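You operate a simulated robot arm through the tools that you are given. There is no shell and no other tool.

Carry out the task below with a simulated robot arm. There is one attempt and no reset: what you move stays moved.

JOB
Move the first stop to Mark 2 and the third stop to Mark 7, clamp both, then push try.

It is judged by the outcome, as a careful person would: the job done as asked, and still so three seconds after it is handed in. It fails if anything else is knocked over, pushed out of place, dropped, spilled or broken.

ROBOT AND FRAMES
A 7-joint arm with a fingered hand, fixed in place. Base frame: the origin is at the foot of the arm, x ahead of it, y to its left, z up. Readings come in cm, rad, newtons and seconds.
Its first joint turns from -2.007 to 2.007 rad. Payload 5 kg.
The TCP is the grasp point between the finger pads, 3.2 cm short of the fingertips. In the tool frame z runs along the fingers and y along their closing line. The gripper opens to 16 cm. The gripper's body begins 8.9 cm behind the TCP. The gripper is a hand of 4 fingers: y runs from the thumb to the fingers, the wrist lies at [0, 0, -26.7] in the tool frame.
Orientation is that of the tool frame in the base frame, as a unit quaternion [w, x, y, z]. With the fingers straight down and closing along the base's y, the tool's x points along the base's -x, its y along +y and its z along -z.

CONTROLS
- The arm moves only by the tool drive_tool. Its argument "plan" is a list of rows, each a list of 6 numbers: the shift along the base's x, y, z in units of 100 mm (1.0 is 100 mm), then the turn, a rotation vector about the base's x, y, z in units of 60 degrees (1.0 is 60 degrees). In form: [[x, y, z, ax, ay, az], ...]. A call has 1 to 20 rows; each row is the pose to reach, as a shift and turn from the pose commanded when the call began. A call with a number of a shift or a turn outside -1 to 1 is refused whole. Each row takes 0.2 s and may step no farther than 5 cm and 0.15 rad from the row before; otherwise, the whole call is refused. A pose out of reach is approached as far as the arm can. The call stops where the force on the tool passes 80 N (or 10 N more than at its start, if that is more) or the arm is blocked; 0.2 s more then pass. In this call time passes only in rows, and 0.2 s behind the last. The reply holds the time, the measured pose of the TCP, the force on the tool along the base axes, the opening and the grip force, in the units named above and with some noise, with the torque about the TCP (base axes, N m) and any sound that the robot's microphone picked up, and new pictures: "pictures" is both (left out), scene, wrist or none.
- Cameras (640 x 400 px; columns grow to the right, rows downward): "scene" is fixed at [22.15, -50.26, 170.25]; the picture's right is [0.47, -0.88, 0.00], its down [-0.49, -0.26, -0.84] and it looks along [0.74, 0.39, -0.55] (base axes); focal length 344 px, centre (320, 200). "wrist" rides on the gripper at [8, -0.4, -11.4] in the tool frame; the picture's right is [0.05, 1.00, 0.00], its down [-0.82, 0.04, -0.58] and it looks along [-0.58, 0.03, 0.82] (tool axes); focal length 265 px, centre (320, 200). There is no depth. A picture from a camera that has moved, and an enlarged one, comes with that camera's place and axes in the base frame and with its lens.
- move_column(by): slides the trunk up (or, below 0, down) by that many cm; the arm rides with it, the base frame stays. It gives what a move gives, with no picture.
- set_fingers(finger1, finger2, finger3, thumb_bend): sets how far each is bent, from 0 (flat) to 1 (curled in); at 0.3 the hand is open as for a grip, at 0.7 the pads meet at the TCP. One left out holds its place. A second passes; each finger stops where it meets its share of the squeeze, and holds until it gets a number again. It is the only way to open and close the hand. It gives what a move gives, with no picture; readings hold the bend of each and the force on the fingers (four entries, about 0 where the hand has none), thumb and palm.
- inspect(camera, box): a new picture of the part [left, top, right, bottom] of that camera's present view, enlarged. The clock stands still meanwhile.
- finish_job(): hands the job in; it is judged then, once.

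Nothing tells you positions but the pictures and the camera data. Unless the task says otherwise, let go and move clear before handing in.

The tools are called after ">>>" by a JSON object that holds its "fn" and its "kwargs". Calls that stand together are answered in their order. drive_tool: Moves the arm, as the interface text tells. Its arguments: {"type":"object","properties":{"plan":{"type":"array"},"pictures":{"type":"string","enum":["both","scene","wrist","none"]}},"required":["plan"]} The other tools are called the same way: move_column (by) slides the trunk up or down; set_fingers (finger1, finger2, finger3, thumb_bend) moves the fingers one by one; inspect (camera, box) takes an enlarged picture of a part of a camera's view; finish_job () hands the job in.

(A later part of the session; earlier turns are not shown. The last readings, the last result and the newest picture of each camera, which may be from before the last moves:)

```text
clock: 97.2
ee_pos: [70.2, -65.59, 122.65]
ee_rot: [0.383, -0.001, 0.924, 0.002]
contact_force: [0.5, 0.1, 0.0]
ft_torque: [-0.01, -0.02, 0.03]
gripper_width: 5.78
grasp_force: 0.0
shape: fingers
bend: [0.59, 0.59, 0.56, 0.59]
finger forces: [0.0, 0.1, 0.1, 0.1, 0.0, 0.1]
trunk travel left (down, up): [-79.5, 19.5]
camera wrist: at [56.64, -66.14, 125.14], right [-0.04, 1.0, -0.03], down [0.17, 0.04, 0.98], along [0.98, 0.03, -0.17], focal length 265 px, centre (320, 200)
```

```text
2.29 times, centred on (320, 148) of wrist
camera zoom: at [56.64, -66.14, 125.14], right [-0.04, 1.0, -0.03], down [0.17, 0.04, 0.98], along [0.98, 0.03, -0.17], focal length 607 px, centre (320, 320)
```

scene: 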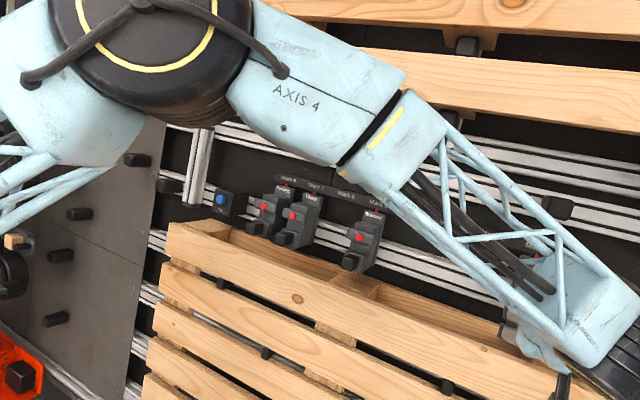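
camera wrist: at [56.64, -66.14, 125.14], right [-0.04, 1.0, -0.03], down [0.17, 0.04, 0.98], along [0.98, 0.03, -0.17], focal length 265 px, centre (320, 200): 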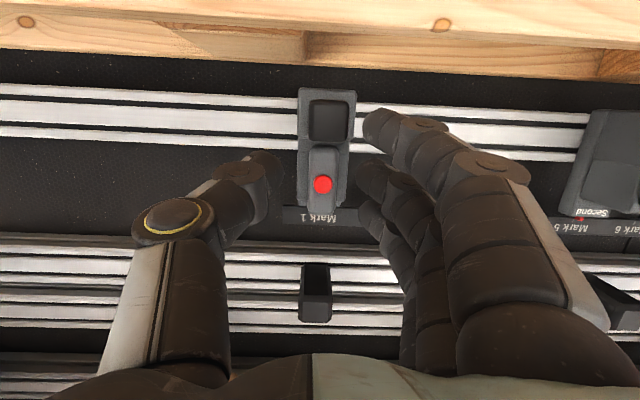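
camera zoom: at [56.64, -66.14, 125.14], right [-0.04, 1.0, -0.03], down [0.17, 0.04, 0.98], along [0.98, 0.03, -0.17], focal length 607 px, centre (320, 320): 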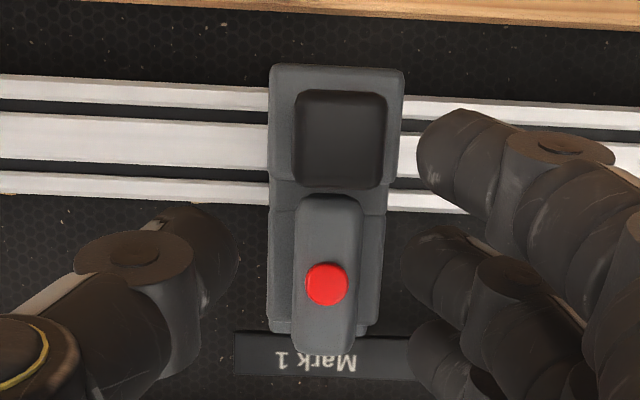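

The hand is in front of First, about 0.5 cm too far to -y. I'll correct this while going in, then grip as with Third.

>>> {"fn": "drive_tool", "kwargs": {"plan": [[0.15, 0.05, -0.17, 0, 0, 0], [0.3, 0.05, -0.33, 0, 0, 0], [0.43, 0.05, -0.47, 0, 0, 0], [0.55, 0.05, -0.6, 0, 0, 0], [0.67, 0.05, -0.72, 0, 0, 0]], "pictures": "none"}}

>>> {"fn": "set_fingers", "kwargs": {"finger1": 0.64, "finger2": 0.65, "finger3": 0.62, "thumb_bend": 0.67}}

>>> {"fn": "drive_tool", "kwargs": {"plan": [[0, 0.1, 0, 0, 0, 0], [0, 0.2, 0, 0, 0, 0], [0, 0.3, 0, 0, 0, 0]]}}

>>> {"fn": "inspect", "kwargs": {"camera": "wrist", "box": [180, 120, 460, 295]}}

```text
clock: 98.4
ee_pos: [77.13, -65.03, 115.57]
ee_rot: [0.383, -0.001, 0.924, 0.002]
contact_force: [0.1, 0.7, -0.4]
ft_torque: [0.05, 0.02, 0.0]
gripper_width: 5.75
grasp_force: 0.0
shape: fingers
bend: [0.59, 0.59, 0.56, 0.59]
finger forces: [0.0, 0.1, 0.0, 0.0, 0.0, 0.0]
trunk travel left (down, up): [-79.5, 19.5]
```

```text
clock: 99.4
ee_pos: [77.09, -65.03, 115.53]
ee_rot: [0.383, 0.0, 0.924, 0.001]
contact_force: [0.9, 0.5, -1.9]
ft_torque: [-0.06, 0.02, 0.18]
gripper_width: 4.14
grasp_force: 5.7
shape: fingers
bend: [0.64, 0.63, 0.58, 0.65]
finger forces: [0.1, 2.5, 4.1, 0.0, 6.0, 0.0]
trunk travel left (down, up): [-79.5, 19.5]
```

```text
clock: 100.2
ee_pos: [76.95, -62.07, 115.46]
ee_rot: [0.383, 0.0, 0.924, 0.002]
contact_force: [-1.3, -0.3, 1.0]
ft_torque: [-0.04, -0.07, 0.21]
gripper_width: 4.3
grasp_force: 6.3
shape: fingers
bend: [0.64, 0.64, 0.6, 0.65]
finger forces: [0.0, 2.0, 4.4, 0.0, 6.4, 0.0]
trunk travel left (down, up): [-79.5, 19.5]
camera wrist: at [63.32, -62.64, 118.02], right [-0.04, 1.0, -0.03], down [0.17, 0.04, 0.98], along [0.99, 0.03, -0.17], focal length 265 px, centre (320, 200)
```

scene: 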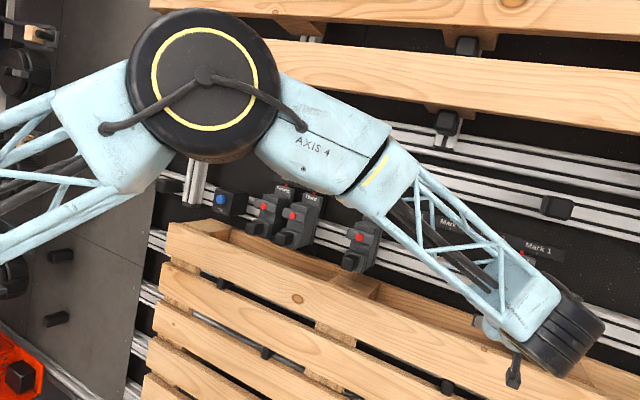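
wrist: 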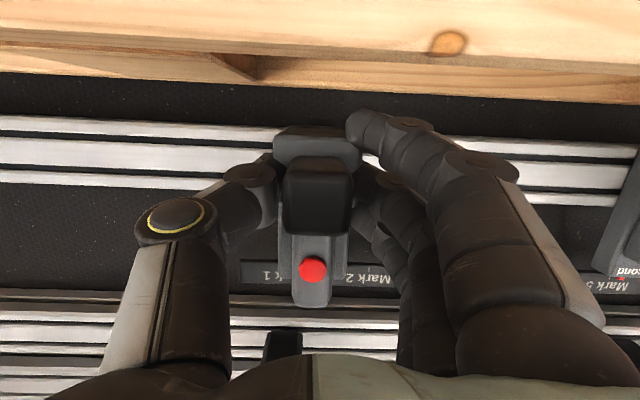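

```text
2.29 times, centred on (320, 208) of wrist
camera zoom: at [63.32, -62.64, 118.02], right [-0.04, 1.0, -0.03], down [0.17, 0.04, 0.98], along [0.99, 0.03, -0.17], focal length 607 px, centre (320, 183)
```

zoom: 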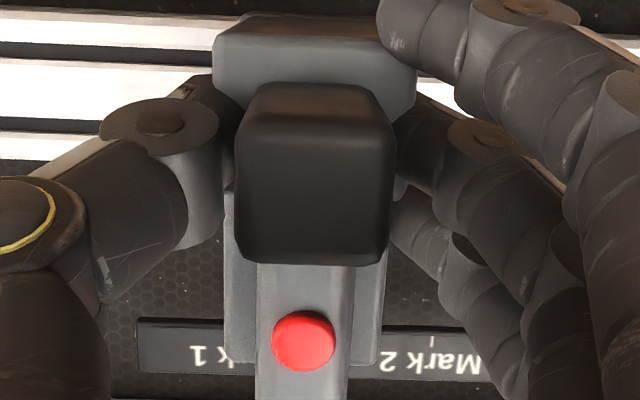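

First slides well. I'll move 5.7 cm more (the same 8.7 cm total hand travel as Third took) toward Mark 2, in two steps.

>>> {"fn": "drive_tool", "kwargs": {"plan": [[0, 0.1, 0, 0, 0, 0], [0, 0.2, 0, 0, 0, 0], [0, 0.3, 0, 0, 0, 0], [0, 0.4, 0, 0, 0, 0], [0, 0.5, 0, 0, 0, 0], [0, 0.575, 0, 0, 0, 0]]}}

>>> {"fn": "inspect", "kwargs": {"camera": "wrist", "box": [180, 150, 460, 325]}}

>>> {"fn": "inspect", "kwargs": {"camera": "scene", "box": [440, 210, 560, 300]}}

```text
clock: 101.6
ee_pos: [77.14, -56.14, 115.54]
ee_rot: [0.383, -0.001, 0.924, 0.002]
contact_force: [-6.7, 4.2, 1.0]
ft_torque: [0.06, -0.07, 0.42]
gripper_width: 4.12
grasp_force: 8.0
shape: fingers
bend: [0.64, 0.64, 0.6, 0.65]
finger forces: [0.1, 3.6, 7.7, 0.1, 4.5, 0.1]
trunk travel left (down, up): [-79.5, 19.5]
camera wrist: at [63.36, -56.74, 118.02], right [-0.04, 1.0, -0.03], down [0.17, 0.04, 0.98], along [0.98, 0.03, -0.17], focal length 265 px, centre (320, 200)
```

scene: 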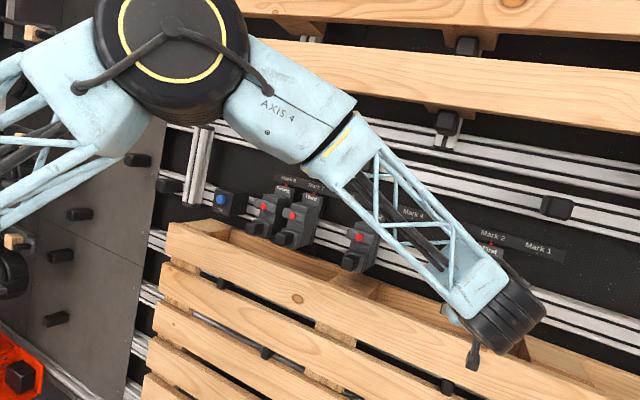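
wrist: 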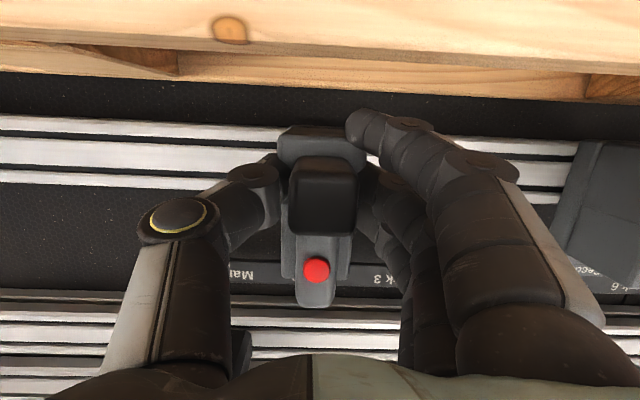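

```text
2.29 times, centred on (320, 238) of wrist
camera zoom: at [63.36, -56.74, 118.02], right [-0.04, 1.0, -0.03], down [0.17, 0.04, 0.98], along [0.98, 0.03, -0.17], focal length 607 px, centre (320, 114)
```

zoom: 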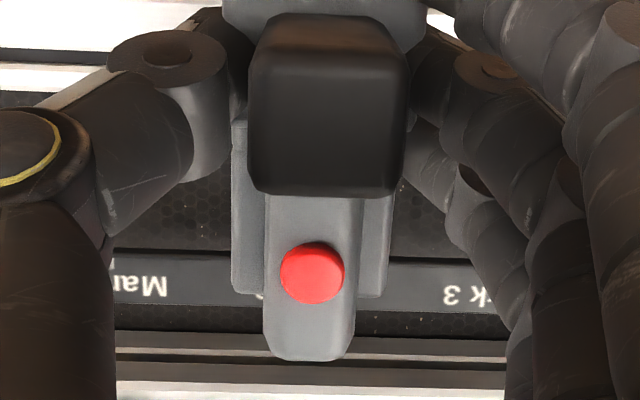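

```text
4.44 times, centred on (500, 255) of scene
camera zoom: at [22.15, -50.26, 170.25], right [0.47, -0.88, 0.0], down [-0.49, -0.26, -0.84], along [0.74, 0.39, -0.55], focal length 1530 px, centre (-480, -44)
```

zoom: 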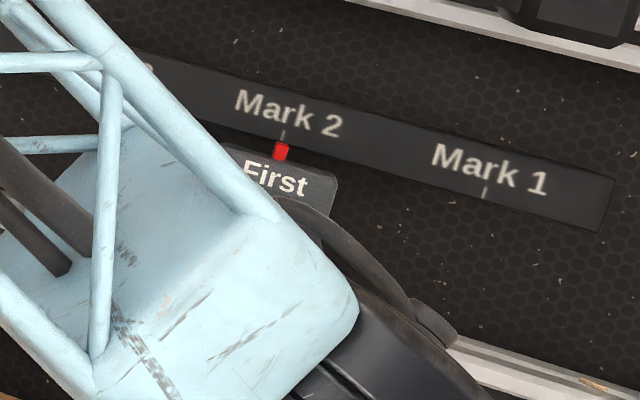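

The index and the Mark 2 tick are visible past the forearm. I'll zoom in for a precise reading.

>>> {"fn": "inspect", "kwargs": {"camera": "scene", "box": [475, 232, 507, 252]}}

```text
16.00 times, centred on (491, 242) of scene
camera zoom: at [22.15, -50.26, 170.25], right [0.47, -0.88, 0.0], down [-0.49, -0.26, -0.84], along [0.74, 0.39, -0.55], focal length 5507 px, centre (-2416, -472)
```

zoom: 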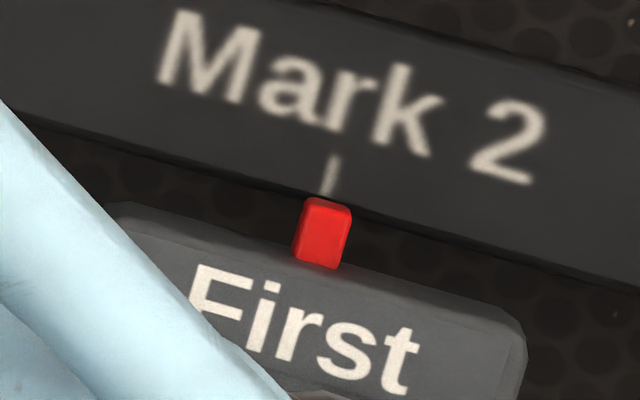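

The parallax-corrected reading says First is about 1.2 mm short of Mark 2. I'll nudge in small steps, since the grip has some give before the stop moves.

>>> {"fn": "drive_tool", "kwargs": {"plan": [[0, 0.025, 0, 0, 0, 0], [0, 0.045, 0, 0, 0, 0]], "pictures": "none"}}

>>> {"fn": "inspect", "kwargs": {"camera": "scene", "box": [475, 232, 507, 252]}}

```text
clock: 102.2
ee_pos: [77.03, -55.84, 115.66]
ee_rot: [0.383, -0.001, 0.924, 0.002]
contact_force: [-2.6, -1.9, -1.6]
ft_torque: [-0.04, 0.0, 0.18]
gripper_width: 4.2
grasp_force: 6.7
shape: fingers
bend: [0.64, 0.63, 0.6, 0.65]
finger forces: [0.0, 1.9, 4.9, 0.0, 7.1, 0.1]
trunk travel left (down, up): [-79.5, 19.5]
```

```text
16.00 times, centred on (491, 242) of scene
camera zoom: at [22.15, -50.26, 170.25], right [0.47, -0.88, 0.0], down [-0.49, -0.26, -0.84], along [0.74, 0.39, -0.55], focal length 5507 px, centre (-2416, -472)
```

zoom: 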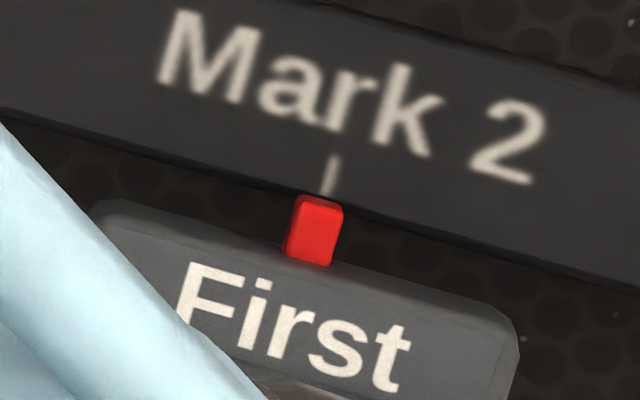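

First now reads exactly on Mark 2. I'll release gently, check, and withdraw.

>>> {"fn": "set_fingers", "kwargs": {"finger1": 0.59, "finger2": 0.59, "finger3": 0.56, "thumb_bend": 0.59}}

>>> {"fn": "drive_tool", "kwargs": {"plan": [[-0.12, 0, 0.12, 0, 0, 0], [-0.24, 0, 0.24, 0, 0, 0], [-0.4, 0, 0.45, 0, 0, 0], [-0.6, 0, 0.7, 0, 0, 0], [-0.8, 0, 0.9, 0, 0, 0], [-1.0, 0, 1.0, 0, 0, 0]], "pictures": "none"}}

>>> {"fn": "inspect", "kwargs": {"camera": "scene", "box": [475, 232, 507, 252]}}

>>> {"fn": "drive_tool", "kwargs": {"plan": [[0, 0, 0.03, 0, -0.11, 0], [0, 0, 0.06, 0, -0.22, 0], [0, 0, 0.1, 0, -0.333, 0]]}}

```text
clock: 103.2
ee_pos: [77.18, -55.84, 115.51]
ee_rot: [0.383, 0.0, 0.924, 0.002]
contact_force: [-0.1, -0.3, -0.6]
ft_torque: [-0.02, -0.02, -0.03]
gripper_width: 5.59
grasp_force: 0.0
shape: fingers
bend: [0.59, 0.59, 0.56, 0.59]
finger forces: [0.0, 0.1, 0.0, 0.0, 0.1, 0.0]
trunk travel left (down, up): [-79.5, 19.5]
```

```text
clock: 104.6
ee_pos: [66.94, -55.89, 125.65]
ee_rot: [0.383, -0.001, 0.924, 0.002]
contact_force: [0.3, -0.3, -0.1]
ft_torque: [-0.01, 0.01, -0.02]
gripper_width: 5.64
grasp_force: 0.0
shape: fingers
bend: [0.59, 0.59, 0.56, 0.59]
finger forces: [0.0, 0.0, 0.1, 0.1, 0.0, 0.1]
trunk travel left (down, up): [-79.5, 19.5]
```

```text
16.00 times, centred on (491, 242) of scene
camera zoom: at [22.15, -50.26, 170.25], right [0.47, -0.88, 0.0], down [-0.49, -0.26, -0.84], along [0.74, 0.39, -0.55], focal length 5507 px, centre (-2416, -472)
```

zoom: 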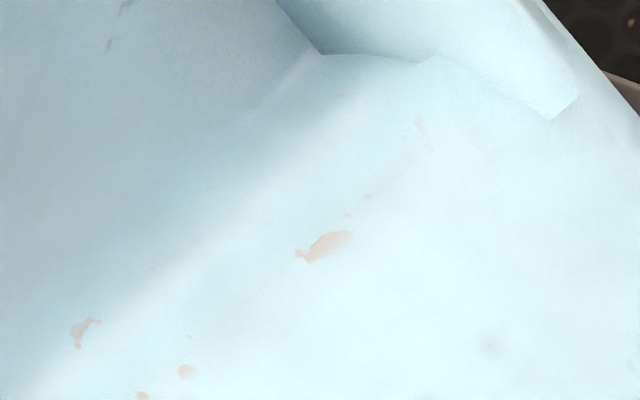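

```text
clock: 105.4
ee_pos: [66.99, -55.95, 126.5]
ee_rot: [0.538, 0.001, 0.843, 0.0]
contact_force: [0.1, -0.9, 0.6]
ft_torque: [-0.04, 0.01, 0.01]
gripper_width: 5.63
grasp_force: 0.0
shape: fingers
bend: [0.59, 0.59, 0.56, 0.59]
finger forces: [0.0, 0.1, 0.1, 0.1, 0.0, 0.0]
trunk travel left (down, up): [-79.5, 19.5]
camera wrist: at [53.31, -56.52, 124.11], right [-0.02, 1.0, -0.04], down [-0.18, 0.04, 0.98], along [0.98, 0.03, 0.18], focal length 265 px, centre (320, 200)
```

scene: 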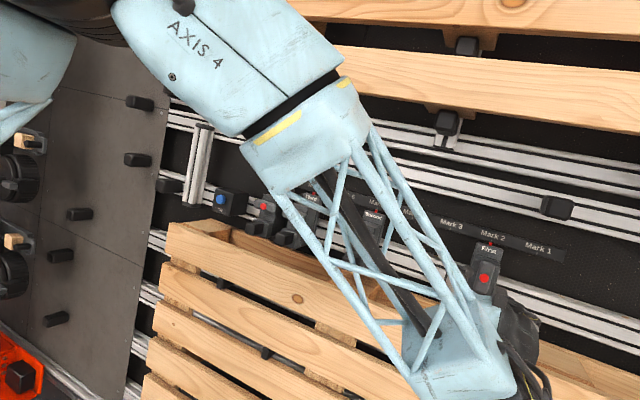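
wrist: 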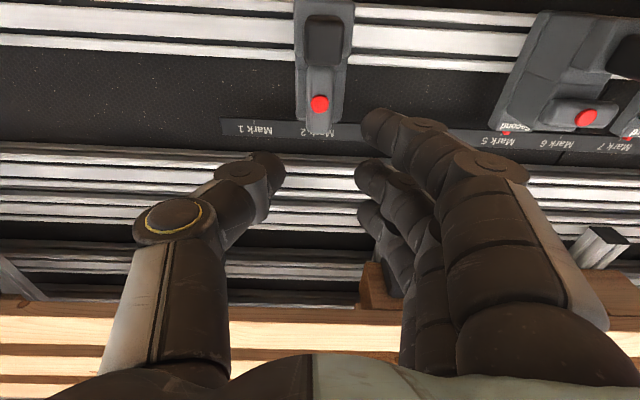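

First's index is still visible in the scene. I'll set the two-pin shape (finger 1 can stay wide here), pre-roll 21°, and move to the pre-insertion point.

>>> {"fn": "set_fingers", "kwargs": {"finger1": 0.46, "finger2": 0.92, "finger3": 0.53, "thumb_bend": 0.55}}

>>> {"fn": "drive_tool", "kwargs": {"plan": [[0, 0, 0, 0.106, 0, -0.05], [0, 0, 0, 0.212, 0, -0.099], [0, 0, 0, 0.318, 0, -0.148], [0.2, 0.01, -0.17, 0.318, 0, -0.148], [0.4, 0.02, -0.34, 0.318, 0, -0.148], [0.62, 0.03, -0.52, 0.318, 0, -0.148]]}}

>>> {"fn": "inspect", "kwargs": {"camera": "scene", "box": [430, 220, 530, 300]}}

>>> {"fn": "inspect", "kwargs": {"camera": "wrist", "box": [150, 40, 470, 240]}}

```text
clock: 106.4
ee_pos: [67.17, -55.78, 126.54]
ee_rot: [0.537, 0.0, 0.843, 0.001]
contact_force: [-0.1, -0.4, -0.2]
ft_torque: [-0.02, 0.01, -0.01]
gripper_width: 8.87
grasp_force: 0.1
shape: fingers
bend: [0.46, 0.92, 0.53, 0.55]
finger forces: [0.0, 0.1, 0.0, 0.1, 0.0, 0.0]
trunk travel left (down, up): [-79.5, 19.5]
```

```text
clock: 107.8
ee_pos: [73.32, -55.59, 121.05]
ee_rot: [0.529, 0.153, 0.829, 0.1]
contact_force: [0.2, 0.4, 0.0]
ft_torque: [0.04, 0.01, 0.01]
gripper_width: 8.86
grasp_force: 0.0
shape: fingers
bend: [0.46, 0.92, 0.53, 0.55]
finger forces: [0.0, 0.0, 0.0, 0.0, 0.0, 0.1]
trunk travel left (down, up): [-79.5, 19.5]
camera wrist: at [59.87, -53.24, 119.17], right [0.13, 0.95, 0.28], down [-0.19, -0.26, 0.95], along [0.97, -0.18, 0.15], focal length 265 px, centre (320, 200)
```

scene: 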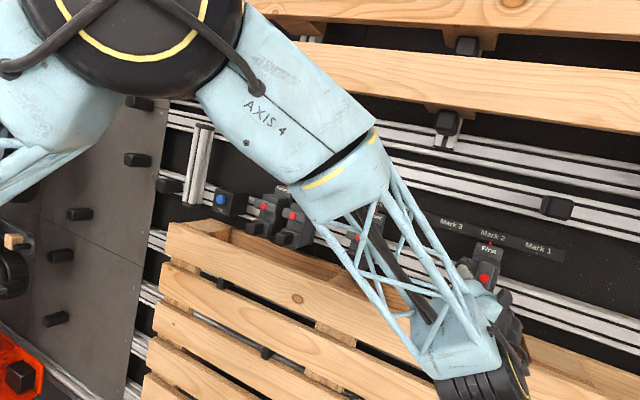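
wrist: 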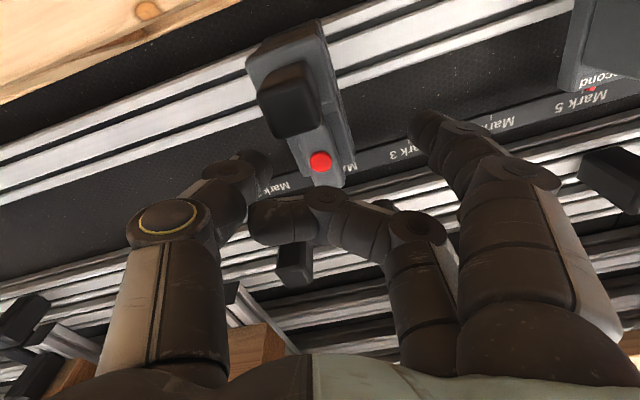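

```text
5.00 times, centred on (480, 260) of scene
camera zoom: at [22.15, -50.26, 170.25], right [0.47, -0.88, 0.0], down [-0.49, -0.26, -0.84], along [0.74, 0.39, -0.55], focal length 1721 px, centre (-480, -100)
```

zoom: 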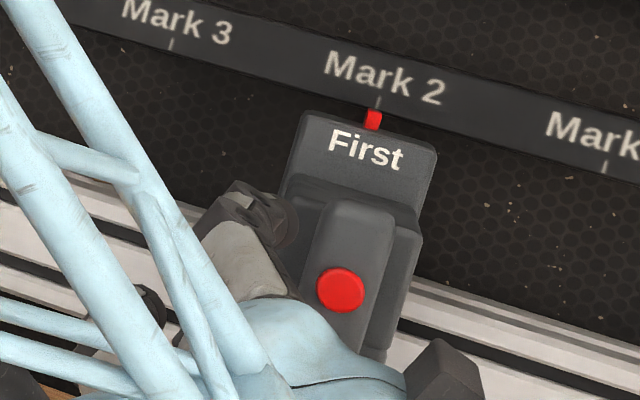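

```text
2.00 times, centred on (310, 140) of wrist
camera zoom: at [59.87, -53.24, 119.17], right [0.13, 0.95, 0.28], down [-0.19, -0.26, 0.95], along [0.97, -0.18, 0.15], focal length 531 px, centre (340, 320)
```

zoom: 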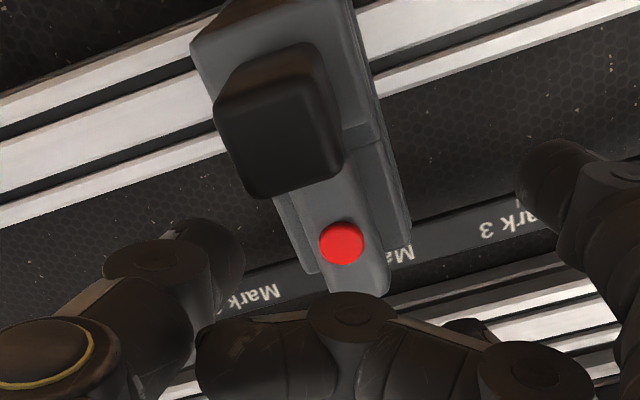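

The geometry matches the Third case to within 1 mm. I'll insert the pins to the same relative pose.

>>> {"fn": "drive_tool", "kwargs": {"plan": [[0.13, 0, -0.055, 0, 0, 0], [0.26, 0, -0.11, 0, 0, 0], [0.37, -0.01, -0.157, 0, 0, 0], [0.46, -0.01, -0.195, 0, 0, 0], [0.53, -0.01, -0.225, 0, 0, 0]], "pictures": "none"}}

>>> {"fn": "inspect", "kwargs": {"camera": "scene", "box": [430, 220, 530, 300]}}

>>> {"fn": "inspect", "kwargs": {"camera": "wrist", "box": [150, 40, 470, 240]}}

```text
clock: 109.0
ee_pos: [78.78, -55.64, 118.98]
ee_rot: [0.528, 0.153, 0.829, 0.1]
contact_force: [0.0, -0.4, -0.1]
ft_torque: [0.01, 0.0, -0.01]
gripper_width: 8.86
grasp_force: 0.1
shape: fingers
bend: [0.46, 0.92, 0.53, 0.55]
finger forces: [0.0, 0.0, 0.0, 0.0, 0.0, 0.0]
trunk travel left (down, up): [-79.5, 19.5]
```

```text
5.00 times, centred on (480, 260) of scene
camera zoom: at [22.15, -50.26, 170.25], right [0.47, -0.88, 0.0], down [-0.49, -0.26, -0.84], along [0.74, 0.39, -0.55], focal length 1721 px, centre (-480, -100)
```

zoom: 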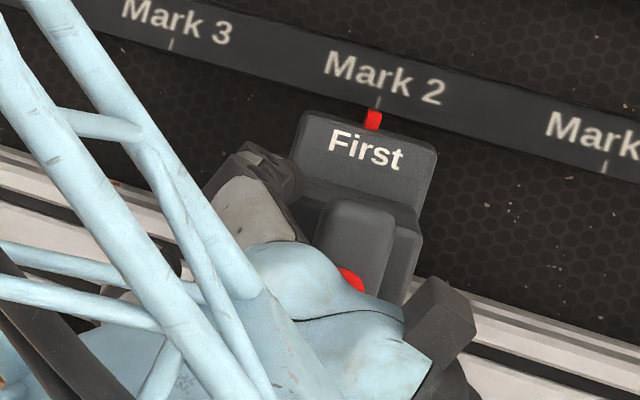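

```text
2.00 times, centred on (310, 140) of wrist
camera zoom: at [65.14, -53.31, 117.02], right [0.13, 0.95, 0.28], down [-0.2, -0.26, 0.95], along [0.97, -0.18, 0.15], focal length 531 px, centre (340, 320)
```

zoom: 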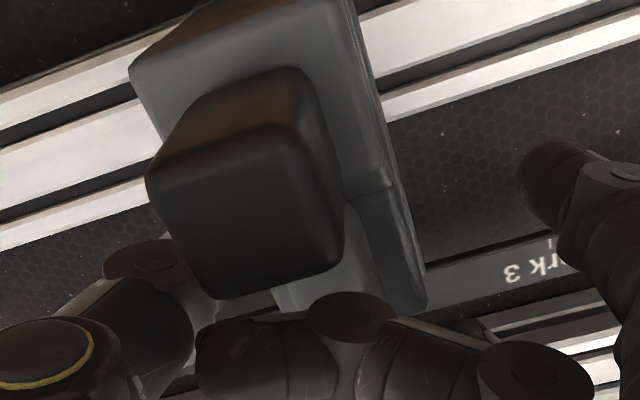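

Same pose as with Third. I'll squeeze the pins in stages.

>>> {"fn": "set_fingers", "kwargs": {"thumb_bend": 0.64, "finger3": 0.6}}

>>> {"fn": "set_fingers", "kwargs": {"thumb_bend": 0.71, "finger3": 0.67}}

>>> {"fn": "inspect", "kwargs": {"camera": "scene", "box": [430, 220, 530, 300]}}

>>> {"fn": "set_fingers", "kwargs": {"thumb_bend": 0.76, "finger3": 0.74}}

>>> {"fn": "inspect", "kwargs": {"camera": "scene", "box": [430, 220, 530, 300]}}

```text
clock: 110.0
ee_pos: [78.6, -55.57, 119.11]
ee_rot: [0.528, 0.153, 0.829, 0.1]
contact_force: [0.8, -1.3, -0.1]
ft_torque: [-0.09, -0.01, 0.0]
gripper_width: 7.77
grasp_force: 2.0
shape: fingers
bend: [0.46, 0.92, 0.58, 0.62]
finger forces: [0.0, 0.0, 1.9, 0.1, 2.7, 0.0]
trunk travel left (down, up): [-79.5, 19.5]
```

```text
clock: 111.0
ee_pos: [78.72, -55.61, 118.96]
ee_rot: [0.528, 0.153, 0.829, 0.1]
contact_force: [1.8, 0.1, -1.3]
ft_torque: [-0.08, 0.06, 0.02]
gripper_width: 7.39
grasp_force: 5.0
shape: fingers
bend: [0.46, 0.94, 0.62, 0.67]
finger forces: [0.0, 0.0, 4.6, 0.1, 5.1, 0.0]
trunk travel left (down, up): [-79.5, 19.5]
```

```text
5.00 times, centred on (480, 260) of scene
camera zoom: at [22.15, -50.26, 170.25], right [0.47, -0.88, 0.0], down [-0.49, -0.26, -0.84], along [0.74, 0.39, -0.55], focal length 1721 px, centre (-480, -100)
```

zoom: 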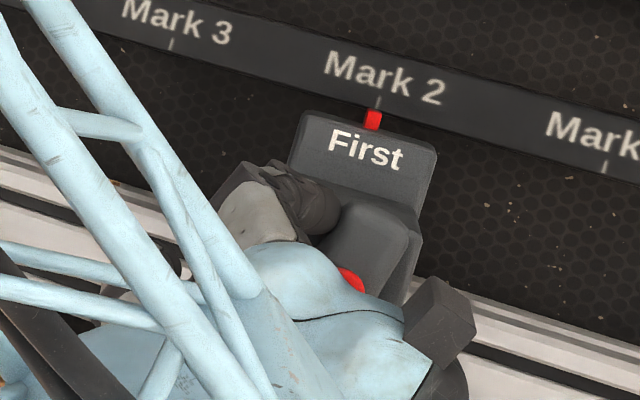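

```text
clock: 112.0
ee_pos: [78.62, -55.77, 119.06]
ee_rot: [0.528, 0.153, 0.829, 0.1]
contact_force: [3.0, -1.5, -3.7]
ft_torque: [-0.02, 0.05, 0.02]
gripper_width: 7.09
grasp_force: 7.7
shape: fingers
bend: [0.46, 0.94, 0.63, 0.68]
finger forces: [0.1, 0.0, 6.1, 0.0, 9.1, 0.0]
trunk travel left (down, up): [-79.5, 19.5]
```

```text
5.00 times, centred on (480, 260) of scene
camera zoom: at [22.15, -50.26, 170.25], right [0.47, -0.88, 0.0], down [-0.49, -0.26, -0.84], along [0.74, 0.39, -0.55], focal length 1721 px, centre (-480, -100)
```

zoom: 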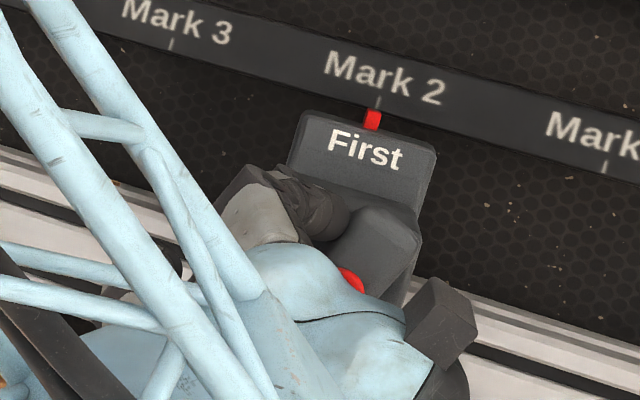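

The bar is turning with the index steady. Next I'll roll the hand about the bar's axis, now with room to go 16°.

>>> {"fn": "drive_tool", "kwargs": {"plan": [[0.001, 0.009, 0.002, 0.06, 0, -0.028], [0.002, 0.018, 0.005, 0.121, 0, -0.056], [0.004, 0.027, 0.008, 0.181, 0, -0.085], [0.006, 0.035, 0.012, 0.242, 0, -0.113]], "pictures": "none"}}

>>> {"fn": "inspect", "kwargs": {"camera": "scene", "box": [430, 220, 530, 300]}}

>>> {"fn": "inspect", "kwargs": {"camera": "wrist", "box": [150, 40, 470, 240]}}

```text
clock: 113.0
ee_pos: [78.7, -55.4, 119.18]
ee_rot: [0.51, 0.269, 0.799, 0.172]
contact_force: [3.4, -4.9, -3.5]
ft_torque: [-0.15, 0.07, 0.13]
gripper_width: 7.01
grasp_force: 6.2
shape: fingers
bend: [0.46, 0.95, 0.64, 0.69]
finger forces: [0.0, 0.0, 5.3, 0.0, 7.4, 0.0]
trunk travel left (down, up): [-79.5, 19.5]
```

```text
5.00 times, centred on (480, 260) of scene
camera zoom: at [22.15, -50.26, 170.25], right [0.47, -0.88, 0.0], down [-0.49, -0.26, -0.84], along [0.74, 0.39, -0.55], focal length 1721 px, centre (-480, -100)
```

zoom: 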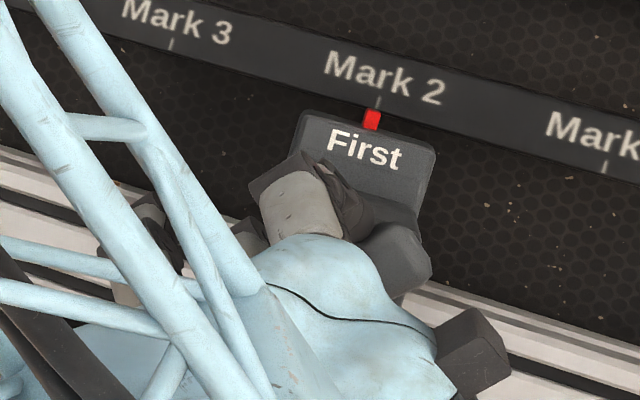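

```text
2.00 times, centred on (310, 140) of wrist
camera zoom: at [65.61, -51.02, 118.04], right [0.24, 0.83, 0.51], down [-0.24, -0.46, 0.85], along [0.94, -0.32, 0.09], focal length 531 px, centre (340, 320)
```

zoom: 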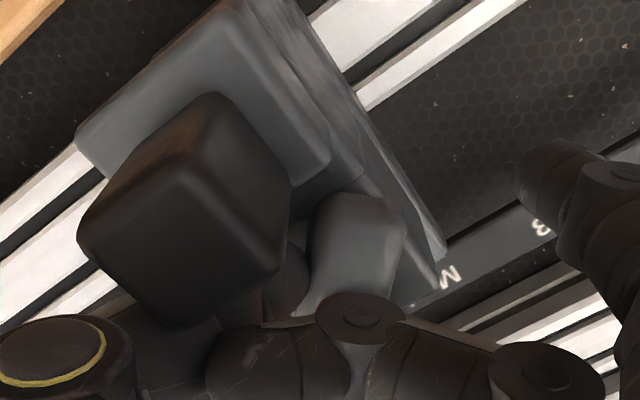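

The bar is near 40–45°. I'll check the index closely before going on.

>>> {"fn": "inspect", "kwargs": {"camera": "scene", "box": [475, 232, 507, 252]}}

>>> {"fn": "set_fingers", "kwargs": {"thumb_bend": 0.8, "finger3": 0.84}}

>>> {"fn": "inspect", "kwargs": {"camera": "scene", "box": [475, 232, 507, 252]}}

>>> {"fn": "inspect", "kwargs": {"camera": "wrist", "box": [150, 40, 470, 240]}}

```text
16.00 times, centred on (491, 242) of scene
camera zoom: at [22.15, -50.26, 170.25], right [0.47, -0.88, 0.0], down [-0.49, -0.26, -0.84], along [0.74, 0.39, -0.55], focal length 5507 px, centre (-2416, -472)
```

zoom: 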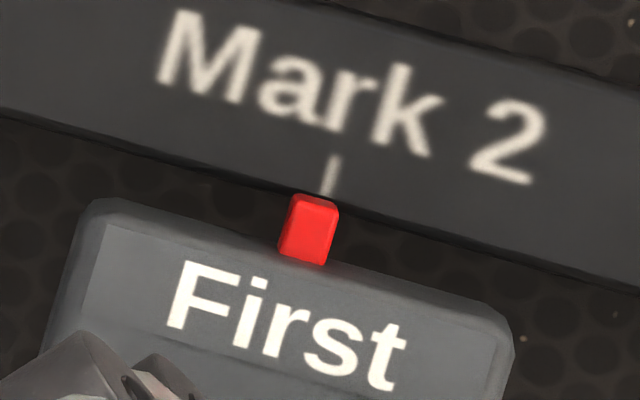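

```text
clock: 114.0
ee_pos: [78.85, -55.23, 119.12]
ee_rot: [0.509, 0.268, 0.799, 0.173]
contact_force: [5.0, -5.0, -3.5]
ft_torque: [-0.08, 0.01, 0.09]
gripper_width: 6.84
grasp_force: 10.7
shape: fingers
bend: [0.46, 0.95, 0.66, 0.71]
finger forces: [0.0, 0.0, 8.9, 0.1, 12.5, 0.0]
trunk travel left (down, up): [-79.5, 19.5]
```

```text
16.00 times, centred on (491, 242) of scene
camera zoom: at [22.15, -50.26, 170.25], right [0.47, -0.88, 0.0], down [-0.49, -0.26, -0.84], along [0.74, 0.39, -0.55], focal length 5507 px, centre (-2416, -472)
```

zoom: 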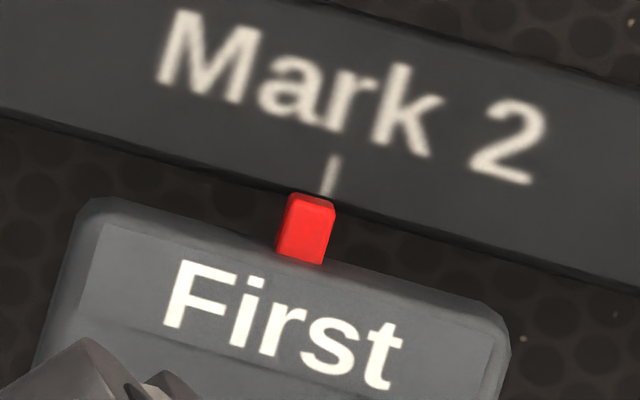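

```text
2.00 times, centred on (310, 140) of wrist
camera zoom: at [65.63, -51.0, 118.01], right [0.23, 0.83, 0.51], down [-0.24, -0.46, 0.86], along [0.94, -0.32, 0.09], focal length 531 px, centre (340, 320)
```

zoom: 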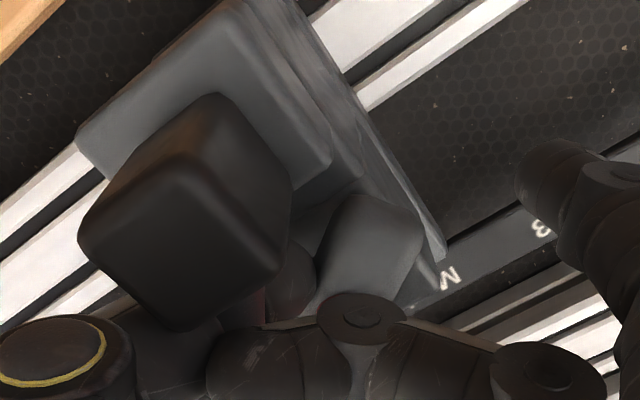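

First has drifted about 1 mm to +y because the thumb pushes harder than finger 3. I'll lean the hand slightly to -y to bring it back while the clamp is still open.

>>> {"fn": "drive_tool", "kwargs": {"plan": [[0, -0.02, 0, 0, 0, 0], [0, -0.04, 0, 0, 0, 0]], "pictures": "none"}}

>>> {"fn": "inspect", "kwargs": {"camera": "scene", "box": [475, 232, 507, 252]}}

```text
clock: 114.6
ee_pos: [78.81, -55.58, 119.1]
ee_rot: [0.509, 0.267, 0.8, 0.173]
contact_force: [2.8, 1.7, -5.6]
ft_torque: [0.01, 0.07, 0.15]
gripper_width: 6.78
grasp_force: 10.8
shape: fingers
bend: [0.46, 0.95, 0.65, 0.72]
finger forces: [0.1, 0.0, 9.4, 0.0, 12.7, 0.1]
trunk travel left (down, up): [-79.5, 19.5]
```

```text
16.00 times, centred on (491, 242) of scene
camera zoom: at [22.15, -50.26, 170.25], right [0.47, -0.88, 0.0], down [-0.49, -0.26, -0.84], along [0.74, 0.39, -0.55], focal length 5507 px, centre (-2416, -472)
```

zoom: 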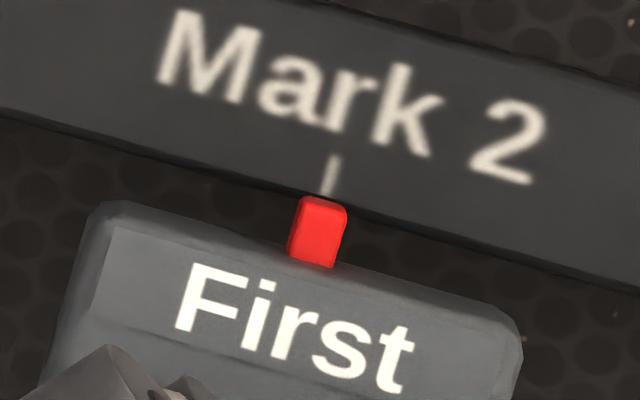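

Slightly overshot, by about 0.6 mm the other way. A small correction back, then I'll look at the bar's angle.

>>> {"fn": "drive_tool", "kwargs": {"plan": [[0, 0.015, 0, 0, 0, 0]], "pictures": "none"}}

>>> {"fn": "inspect", "kwargs": {"camera": "scene", "box": [475, 232, 507, 252]}}

>>> {"fn": "inspect", "kwargs": {"camera": "wrist", "box": [150, 40, 470, 240]}}

>>> {"fn": "inspect", "kwargs": {"camera": "scene", "box": [450, 230, 530, 290]}}

```text
clock: 115.0
ee_pos: [78.71, -55.67, 119.18]
ee_rot: [0.509, 0.267, 0.8, 0.172]
contact_force: [4.9, -1.8, -6.5]
ft_torque: [-0.02, 0.07, 0.07]
gripper_width: 6.78
grasp_force: 10.6
shape: fingers
bend: [0.46, 0.95, 0.66, 0.72]
finger forces: [0.0, 0.0, 8.5, 0.1, 13.2, 0.0]
trunk travel left (down, up): [-79.5, 19.5]
```

```text
16.00 times, centred on (491, 242) of scene
camera zoom: at [22.15, -50.26, 170.25], right [0.47, -0.88, 0.0], down [-0.49, -0.26, -0.84], along [0.74, 0.39, -0.55], focal length 5507 px, centre (-2416, -472)
```

zoom: 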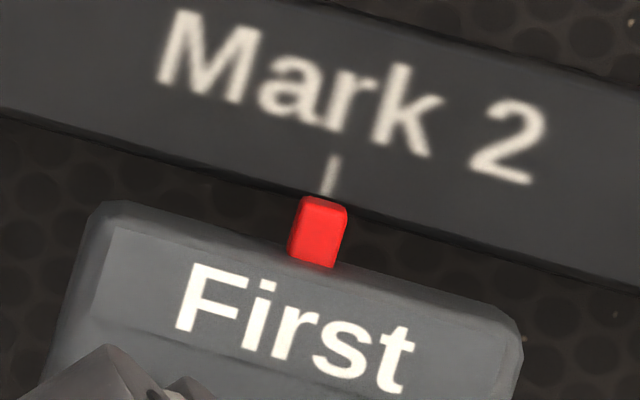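

```text
2.00 times, centred on (310, 140) of wrist
camera zoom: at [65.62, -51.25, 118.02], right [0.23, 0.83, 0.51], down [-0.24, -0.46, 0.86], along [0.94, -0.32, 0.09], focal length 531 px, centre (340, 320)
```

zoom: 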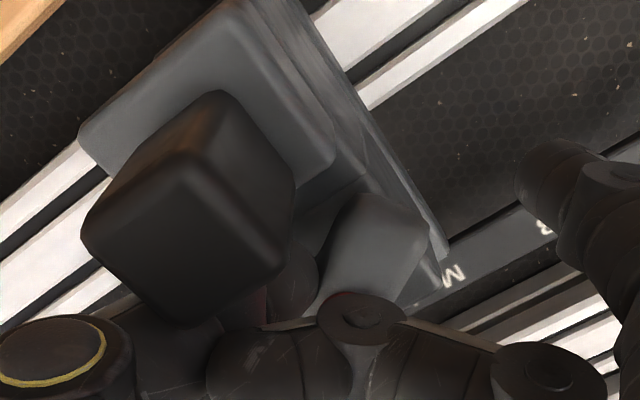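

```text
6.67 times, centred on (490, 260) of scene
camera zoom: at [22.15, -50.26, 170.25], right [0.47, -0.88, 0.0], down [-0.49, -0.26, -0.84], along [0.74, 0.39, -0.55], focal length 2295 px, centre (-813, -200)
```

zoom: 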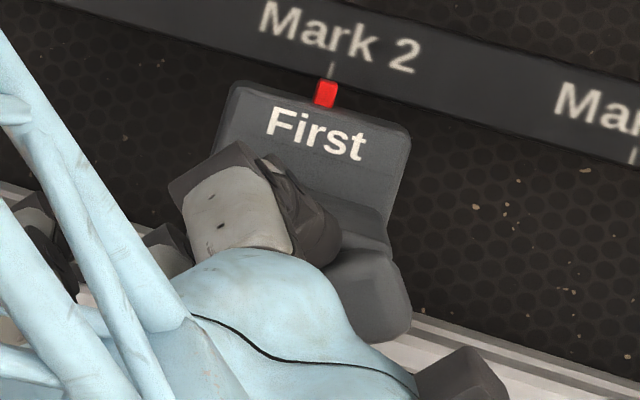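

>>> {"fn": "drive_tool", "kwargs": {"plan": [[0, 0.015, 0, 0, 0, 0]], "pictures": "none"}}

>>> {"fn": "inspect", "kwargs": {"camera": "scene", "box": [475, 232, 507, 252]}}

```text
clock: 115.4
ee_pos: [78.79, -55.59, 119.13]
ee_rot: [0.51, 0.268, 0.799, 0.171]
contact_force: [6.6, -4.3, -6.1]
ft_torque: [0.01, 0.02, 0.05]
gripper_width: 6.79
grasp_force: 11.1
shape: fingers
bend: [0.46, 0.95, 0.66, 0.72]
finger forces: [0.0, 0.0, 8.3, 0.0, 12.8, 0.0]
trunk travel left (down, up): [-79.5, 19.5]
```

```text
16.00 times, centred on (491, 242) of scene
camera zoom: at [22.15, -50.26, 170.25], right [0.47, -0.88, 0.0], down [-0.49, -0.26, -0.84], along [0.74, 0.39, -0.55], focal length 5507 px, centre (-2416, -472)
```

zoom: 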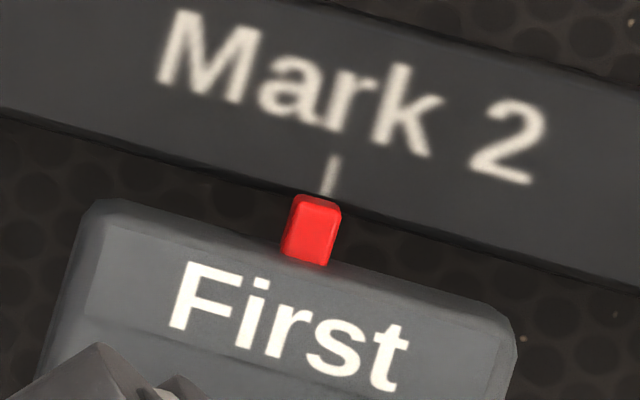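

First is back within about 0.2 mm of Mark 2. The finger bends match those at which Third's bar snapped over, so I'll release both pins together.

>>> {"fn": "set_fingers", "kwargs": {"thumb_bend": 0.62, "finger3": 0.55}}

>>> {"fn": "inspect", "kwargs": {"camera": "scene", "box": [450, 230, 530, 290]}}

>>> {"fn": "inspect", "kwargs": {"camera": "scene", "box": [475, 232, 507, 252]}}

>>> {"fn": "inspect", "kwargs": {"camera": "wrist", "box": [150, 40, 470, 240]}}

```text
clock: 116.4
ee_pos: [78.74, -55.53, 119.2]
ee_rot: [0.51, 0.267, 0.8, 0.173]
contact_force: [-0.8, -1.4, 1.7]
ft_torque: [-0.06, -0.01, 0.02]
gripper_width: 7.79
grasp_force: 0.1
shape: fingers
bend: [0.46, 0.92, 0.55, 0.62]
finger forces: [0.0, 0.0, 0.1, 0.1, 0.2, 0.1]
trunk travel left (down, up): [-79.5, 19.5]
```

```text
6.67 times, centred on (490, 260) of scene
camera zoom: at [22.15, -50.26, 170.25], right [0.47, -0.88, 0.0], down [-0.49, -0.26, -0.84], along [0.74, 0.39, -0.55], focal length 2295 px, centre (-813, -200)
```

zoom: 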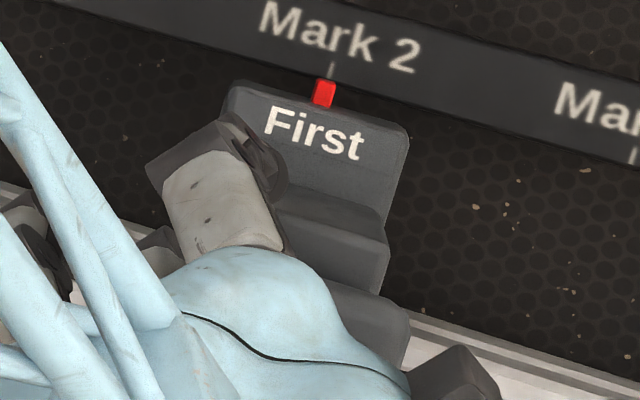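

```text
16.00 times, centred on (491, 242) of scene
camera zoom: at [22.15, -50.26, 170.25], right [0.47, -0.88, 0.0], down [-0.49, -0.26, -0.84], along [0.74, 0.39, -0.55], focal length 5507 px, centre (-2416, -472)
```

zoom: 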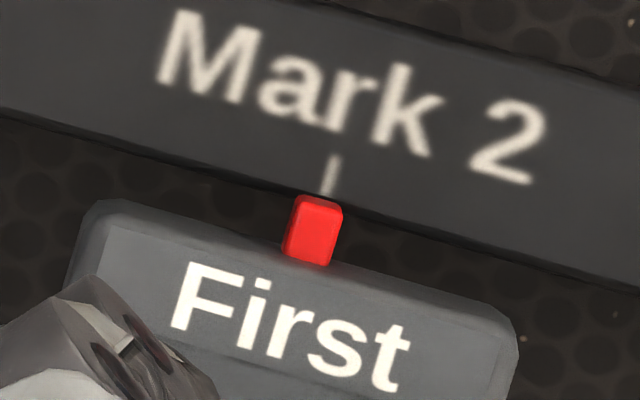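

```text
2.00 times, centred on (310, 140) of wrist
camera zoom: at [65.51, -51.07, 118.09], right [0.23, 0.83, 0.51], down [-0.24, -0.46, 0.86], along [0.94, -0.32, 0.09], focal length 531 px, centre (340, 320)
```

zoom: 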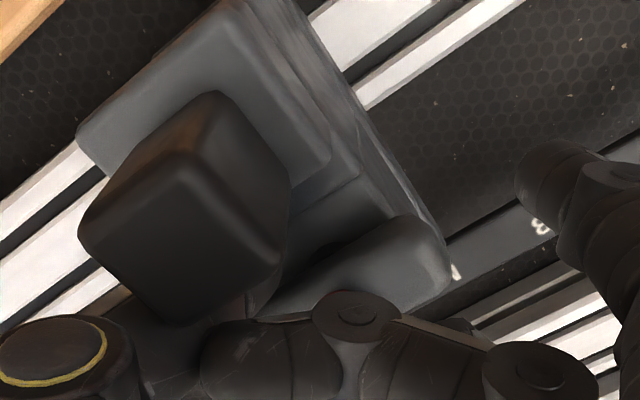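

First's bar snapped to horizontal with the index exactly on Mark 2. I'll withdraw straight back.

>>> {"fn": "drive_tool", "kwargs": {"plan": [[-0.1, 0, 0.047, 0, 0, 0], [-0.25, 0, 0.117, 0, 0, 0], [-0.45, 0, 0.21, 0, 0, 0], [-0.7, 0, 0.4, 0, 0, 0], [-0.95, 0, 0.65, 0, 0, 0]], "pictures": "none"}}

>>> {"fn": "drive_tool", "kwargs": {"plan": [[-0.1, 0.15, 0.05, -0.14, 0, 0.065], [-0.2, 0.35, 0.1, -0.28, 0, 0.13], [-0.25, 0.55, 0.1, -0.42, 0, 0.196], [-0.25, 0.75, 0.1, -0.56, 0, 0.261], [-0.25, 1.0, 0.1, -0.56, 0, 0.261]]}}

>>> {"fn": "inspect", "kwargs": {"camera": "scene", "box": [430, 220, 550, 300]}}

```text
clock: 117.6
ee_pos: [69.09, -55.29, 125.8]
ee_rot: [0.51, 0.267, 0.799, 0.173]
contact_force: [-0.6, 0.3, 1.1]
ft_torque: [0.03, -0.01, -0.02]
gripper_width: 7.82
grasp_force: 0.1
shape: fingers
bend: [0.46, 0.92, 0.55, 0.61]
finger forces: [0.0, 0.0, 0.1, 0.0, 0.1, 0.0]
trunk travel left (down, up): [-79.5, 19.5]
```

```text
refused: row 1 steps farther than a row can; nothing moved
```

```text
5.00 times, centred on (490, 260) of scene
camera zoom: at [22.15, -50.26, 170.25], right [0.47, -0.88, 0.0], down [-0.49, -0.26, -0.84], along [0.74, 0.39, -0.55], focal length 1721 px, centre (-530, -100)
```

zoom: 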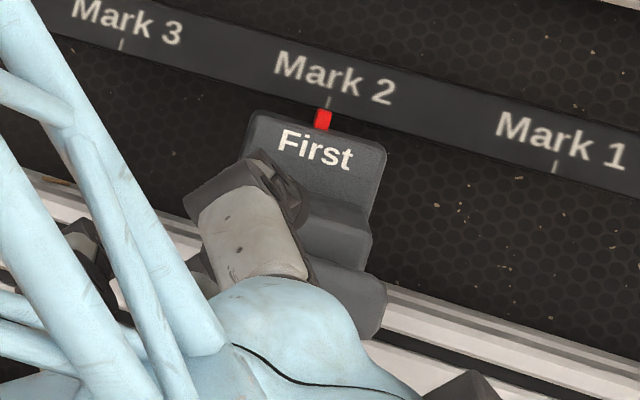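

A step was too large and was refused; nothing moved. I'll retry with smaller roll steps.

>>> {"fn": "drive_tool", "kwargs": {"plan": [[-0.1, 0.15, 0.05, -0.112, 0, 0.052], [-0.2, 0.35, 0.1, -0.224, 0, 0.104], [-0.25, 0.55, 0.1, -0.336, 0, 0.157], [-0.25, 0.75, 0.1, -0.448, 0, 0.209], [-0.25, 1.0, 0.1, -0.56, 0, 0.261]]}}

>>> {"fn": "inspect", "kwargs": {"camera": "scene", "box": [430, 220, 550, 300]}}

```text
clock: 118.8
ee_pos: [66.74, -45.35, 126.82]
ee_rot: [0.537, -0.002, 0.843, 0.001]
contact_force: [0.5, 0.7, 0.5]
ft_torque: [-0.02, 0.01, -0.03]
gripper_width: 7.84
grasp_force: 0.1
shape: fingers
bend: [0.46, 0.92, 0.55, 0.61]
finger forces: [0.0, 0.1, 0.0, 0.0, 0.0, 0.0]
trunk travel left (down, up): [-79.5, 19.5]
camera wrist: at [52.95, -45.96, 124.42], right [-0.03, 1.0, -0.05], down [-0.18, 0.04, 0.98], along [0.98, 0.03, 0.18], focal length 265 px, centre (320, 200)
```

scene: 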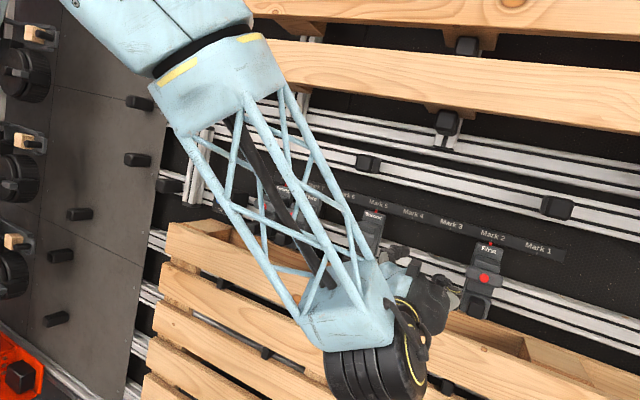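
wrist: 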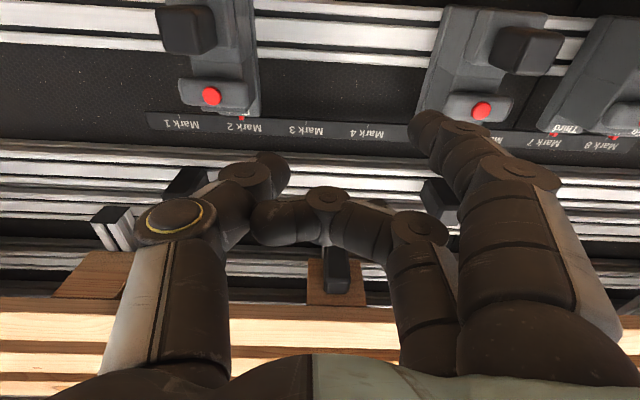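

```text
5.00 times, centred on (490, 260) of scene
camera zoom: at [22.15, -50.26, 170.25], right [0.47, -0.88, 0.0], down [-0.49, -0.26, -0.84], along [0.74, 0.39, -0.55], focal length 1721 px, centre (-530, -100)
```

zoom: 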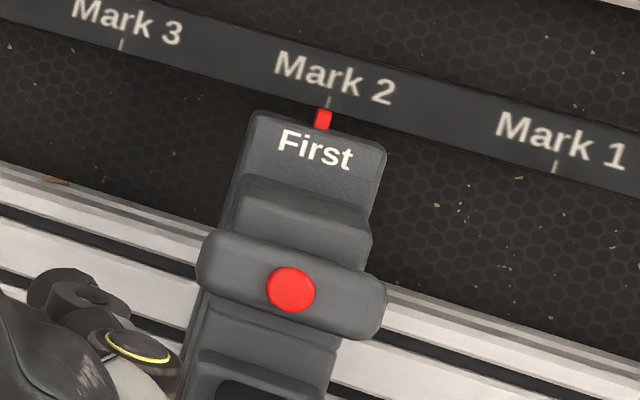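

First is clamped on Mark 2 and Third on Mark 7. Next is the blue Try button, which I place near (80, 11.8, 117.4). I'll travel back along y at a safe distance.

>>> {"fn": "drive_tool", "kwargs": {"plan": [[0, 0.25, 0, 0, 0, 0], [0, 0.5, 0, 0, 0, 0], [0, 0.75, 0, 0, 0, 0], [0, 1.0, 0, 0, 0, 0]], "pictures": "none"}}

>>> {"fn": "drive_tool", "kwargs": {"plan": [[0, 0.25, 0, 0, 0, 0], [0, 0.5, 0, 0, 0, 0], [0, 0.75, 0, 0, 0, 0], [0, 1.0, 0, 0, 0, 0]], "pictures": "none"}}

>>> {"fn": "drive_tool", "kwargs": {"plan": [[0, 0.25, 0, 0, 0, 0], [0, 0.5, 0, 0, 0, 0], [0, 0.75, 0, 0, 0, 0], [0, 1.0, 0, 0, 0, 0]], "pictures": "none"}}

>>> {"fn": "drive_tool", "kwargs": {"plan": [[0, 0.25, 0, 0, 0, 0], [0, 0.5, 0, 0, 0, 0], [0, 0.75, 0, 0, 0, 0], [0, 1.0, 0, 0, 0, 0]]}}

```text
clock: 119.8
ee_pos: [66.64, -35.3, 126.78]
ee_rot: [0.536, -0.001, 0.844, 0.001]
contact_force: [-0.4, 0.1, 0.0]
ft_torque: [0.0, -0.01, -0.03]
gripper_width: 7.83
grasp_force: 0.0
shape: fingers
bend: [0.46, 0.92, 0.55, 0.61]
finger forces: [0.0, 0.0, 0.0, 0.0, 0.1, 0.1]
trunk travel left (down, up): [-79.5, 19.5]
```

```text
clock: 120.8
ee_pos: [66.68, -25.25, 126.75]
ee_rot: [0.537, 0.0, 0.844, 0.0]
contact_force: [0.8, -0.2, -0.2]
ft_torque: [-0.05, -0.02, 0.0]
gripper_width: 7.79
grasp_force: 0.1
shape: fingers
bend: [0.46, 0.92, 0.55, 0.61]
finger forces: [0.1, 0.0, 0.0, 0.1, 0.1, 0.1]
trunk travel left (down, up): [-79.5, 19.5]
```

```text
clock: 121.8
ee_pos: [66.59, -15.4, 126.72]
ee_rot: [0.538, -0.001, 0.843, 0.001]
contact_force: [-0.6, 0.0, -0.7]
ft_torque: [-0.01, 0.0, 0.0]
gripper_width: 7.81
grasp_force: 0.0
shape: fingers
bend: [0.46, 0.92, 0.55, 0.61]
finger forces: [0.0, 0.0, 0.0, 0.0, 0.0, 0.0]
trunk travel left (down, up): [-79.5, 19.5]
```

```text
clock: 122.8
ee_pos: [66.72, -5.38, 126.72]
ee_rot: [0.537, -0.001, 0.844, 0.002]
contact_force: [-0.3, 0.4, -0.2]
ft_torque: [-0.01, -0.02, 0.02]
gripper_width: 7.83
grasp_force: 0.1
shape: fingers
bend: [0.46, 0.92, 0.55, 0.61]
finger forces: [0.0, 0.0, 0.0, 0.1, 0.0, 0.1]
trunk travel left (down, up): [-79.5, 19.5]
camera wrist: at [52.96, -5.97, 124.39], right [-0.02, 1.0, -0.05], down [-0.18, 0.04, 0.98], along [0.98, 0.03, 0.18], focal length 265 px, centre (320, 200)
```

scene: 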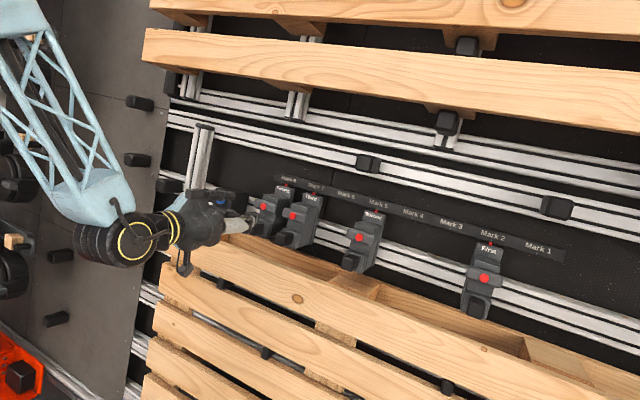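
wrist: 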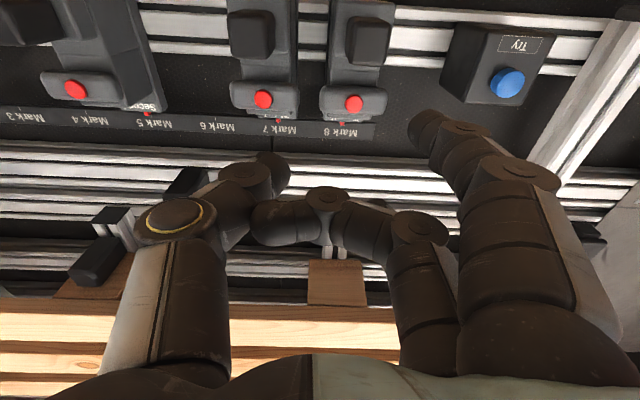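

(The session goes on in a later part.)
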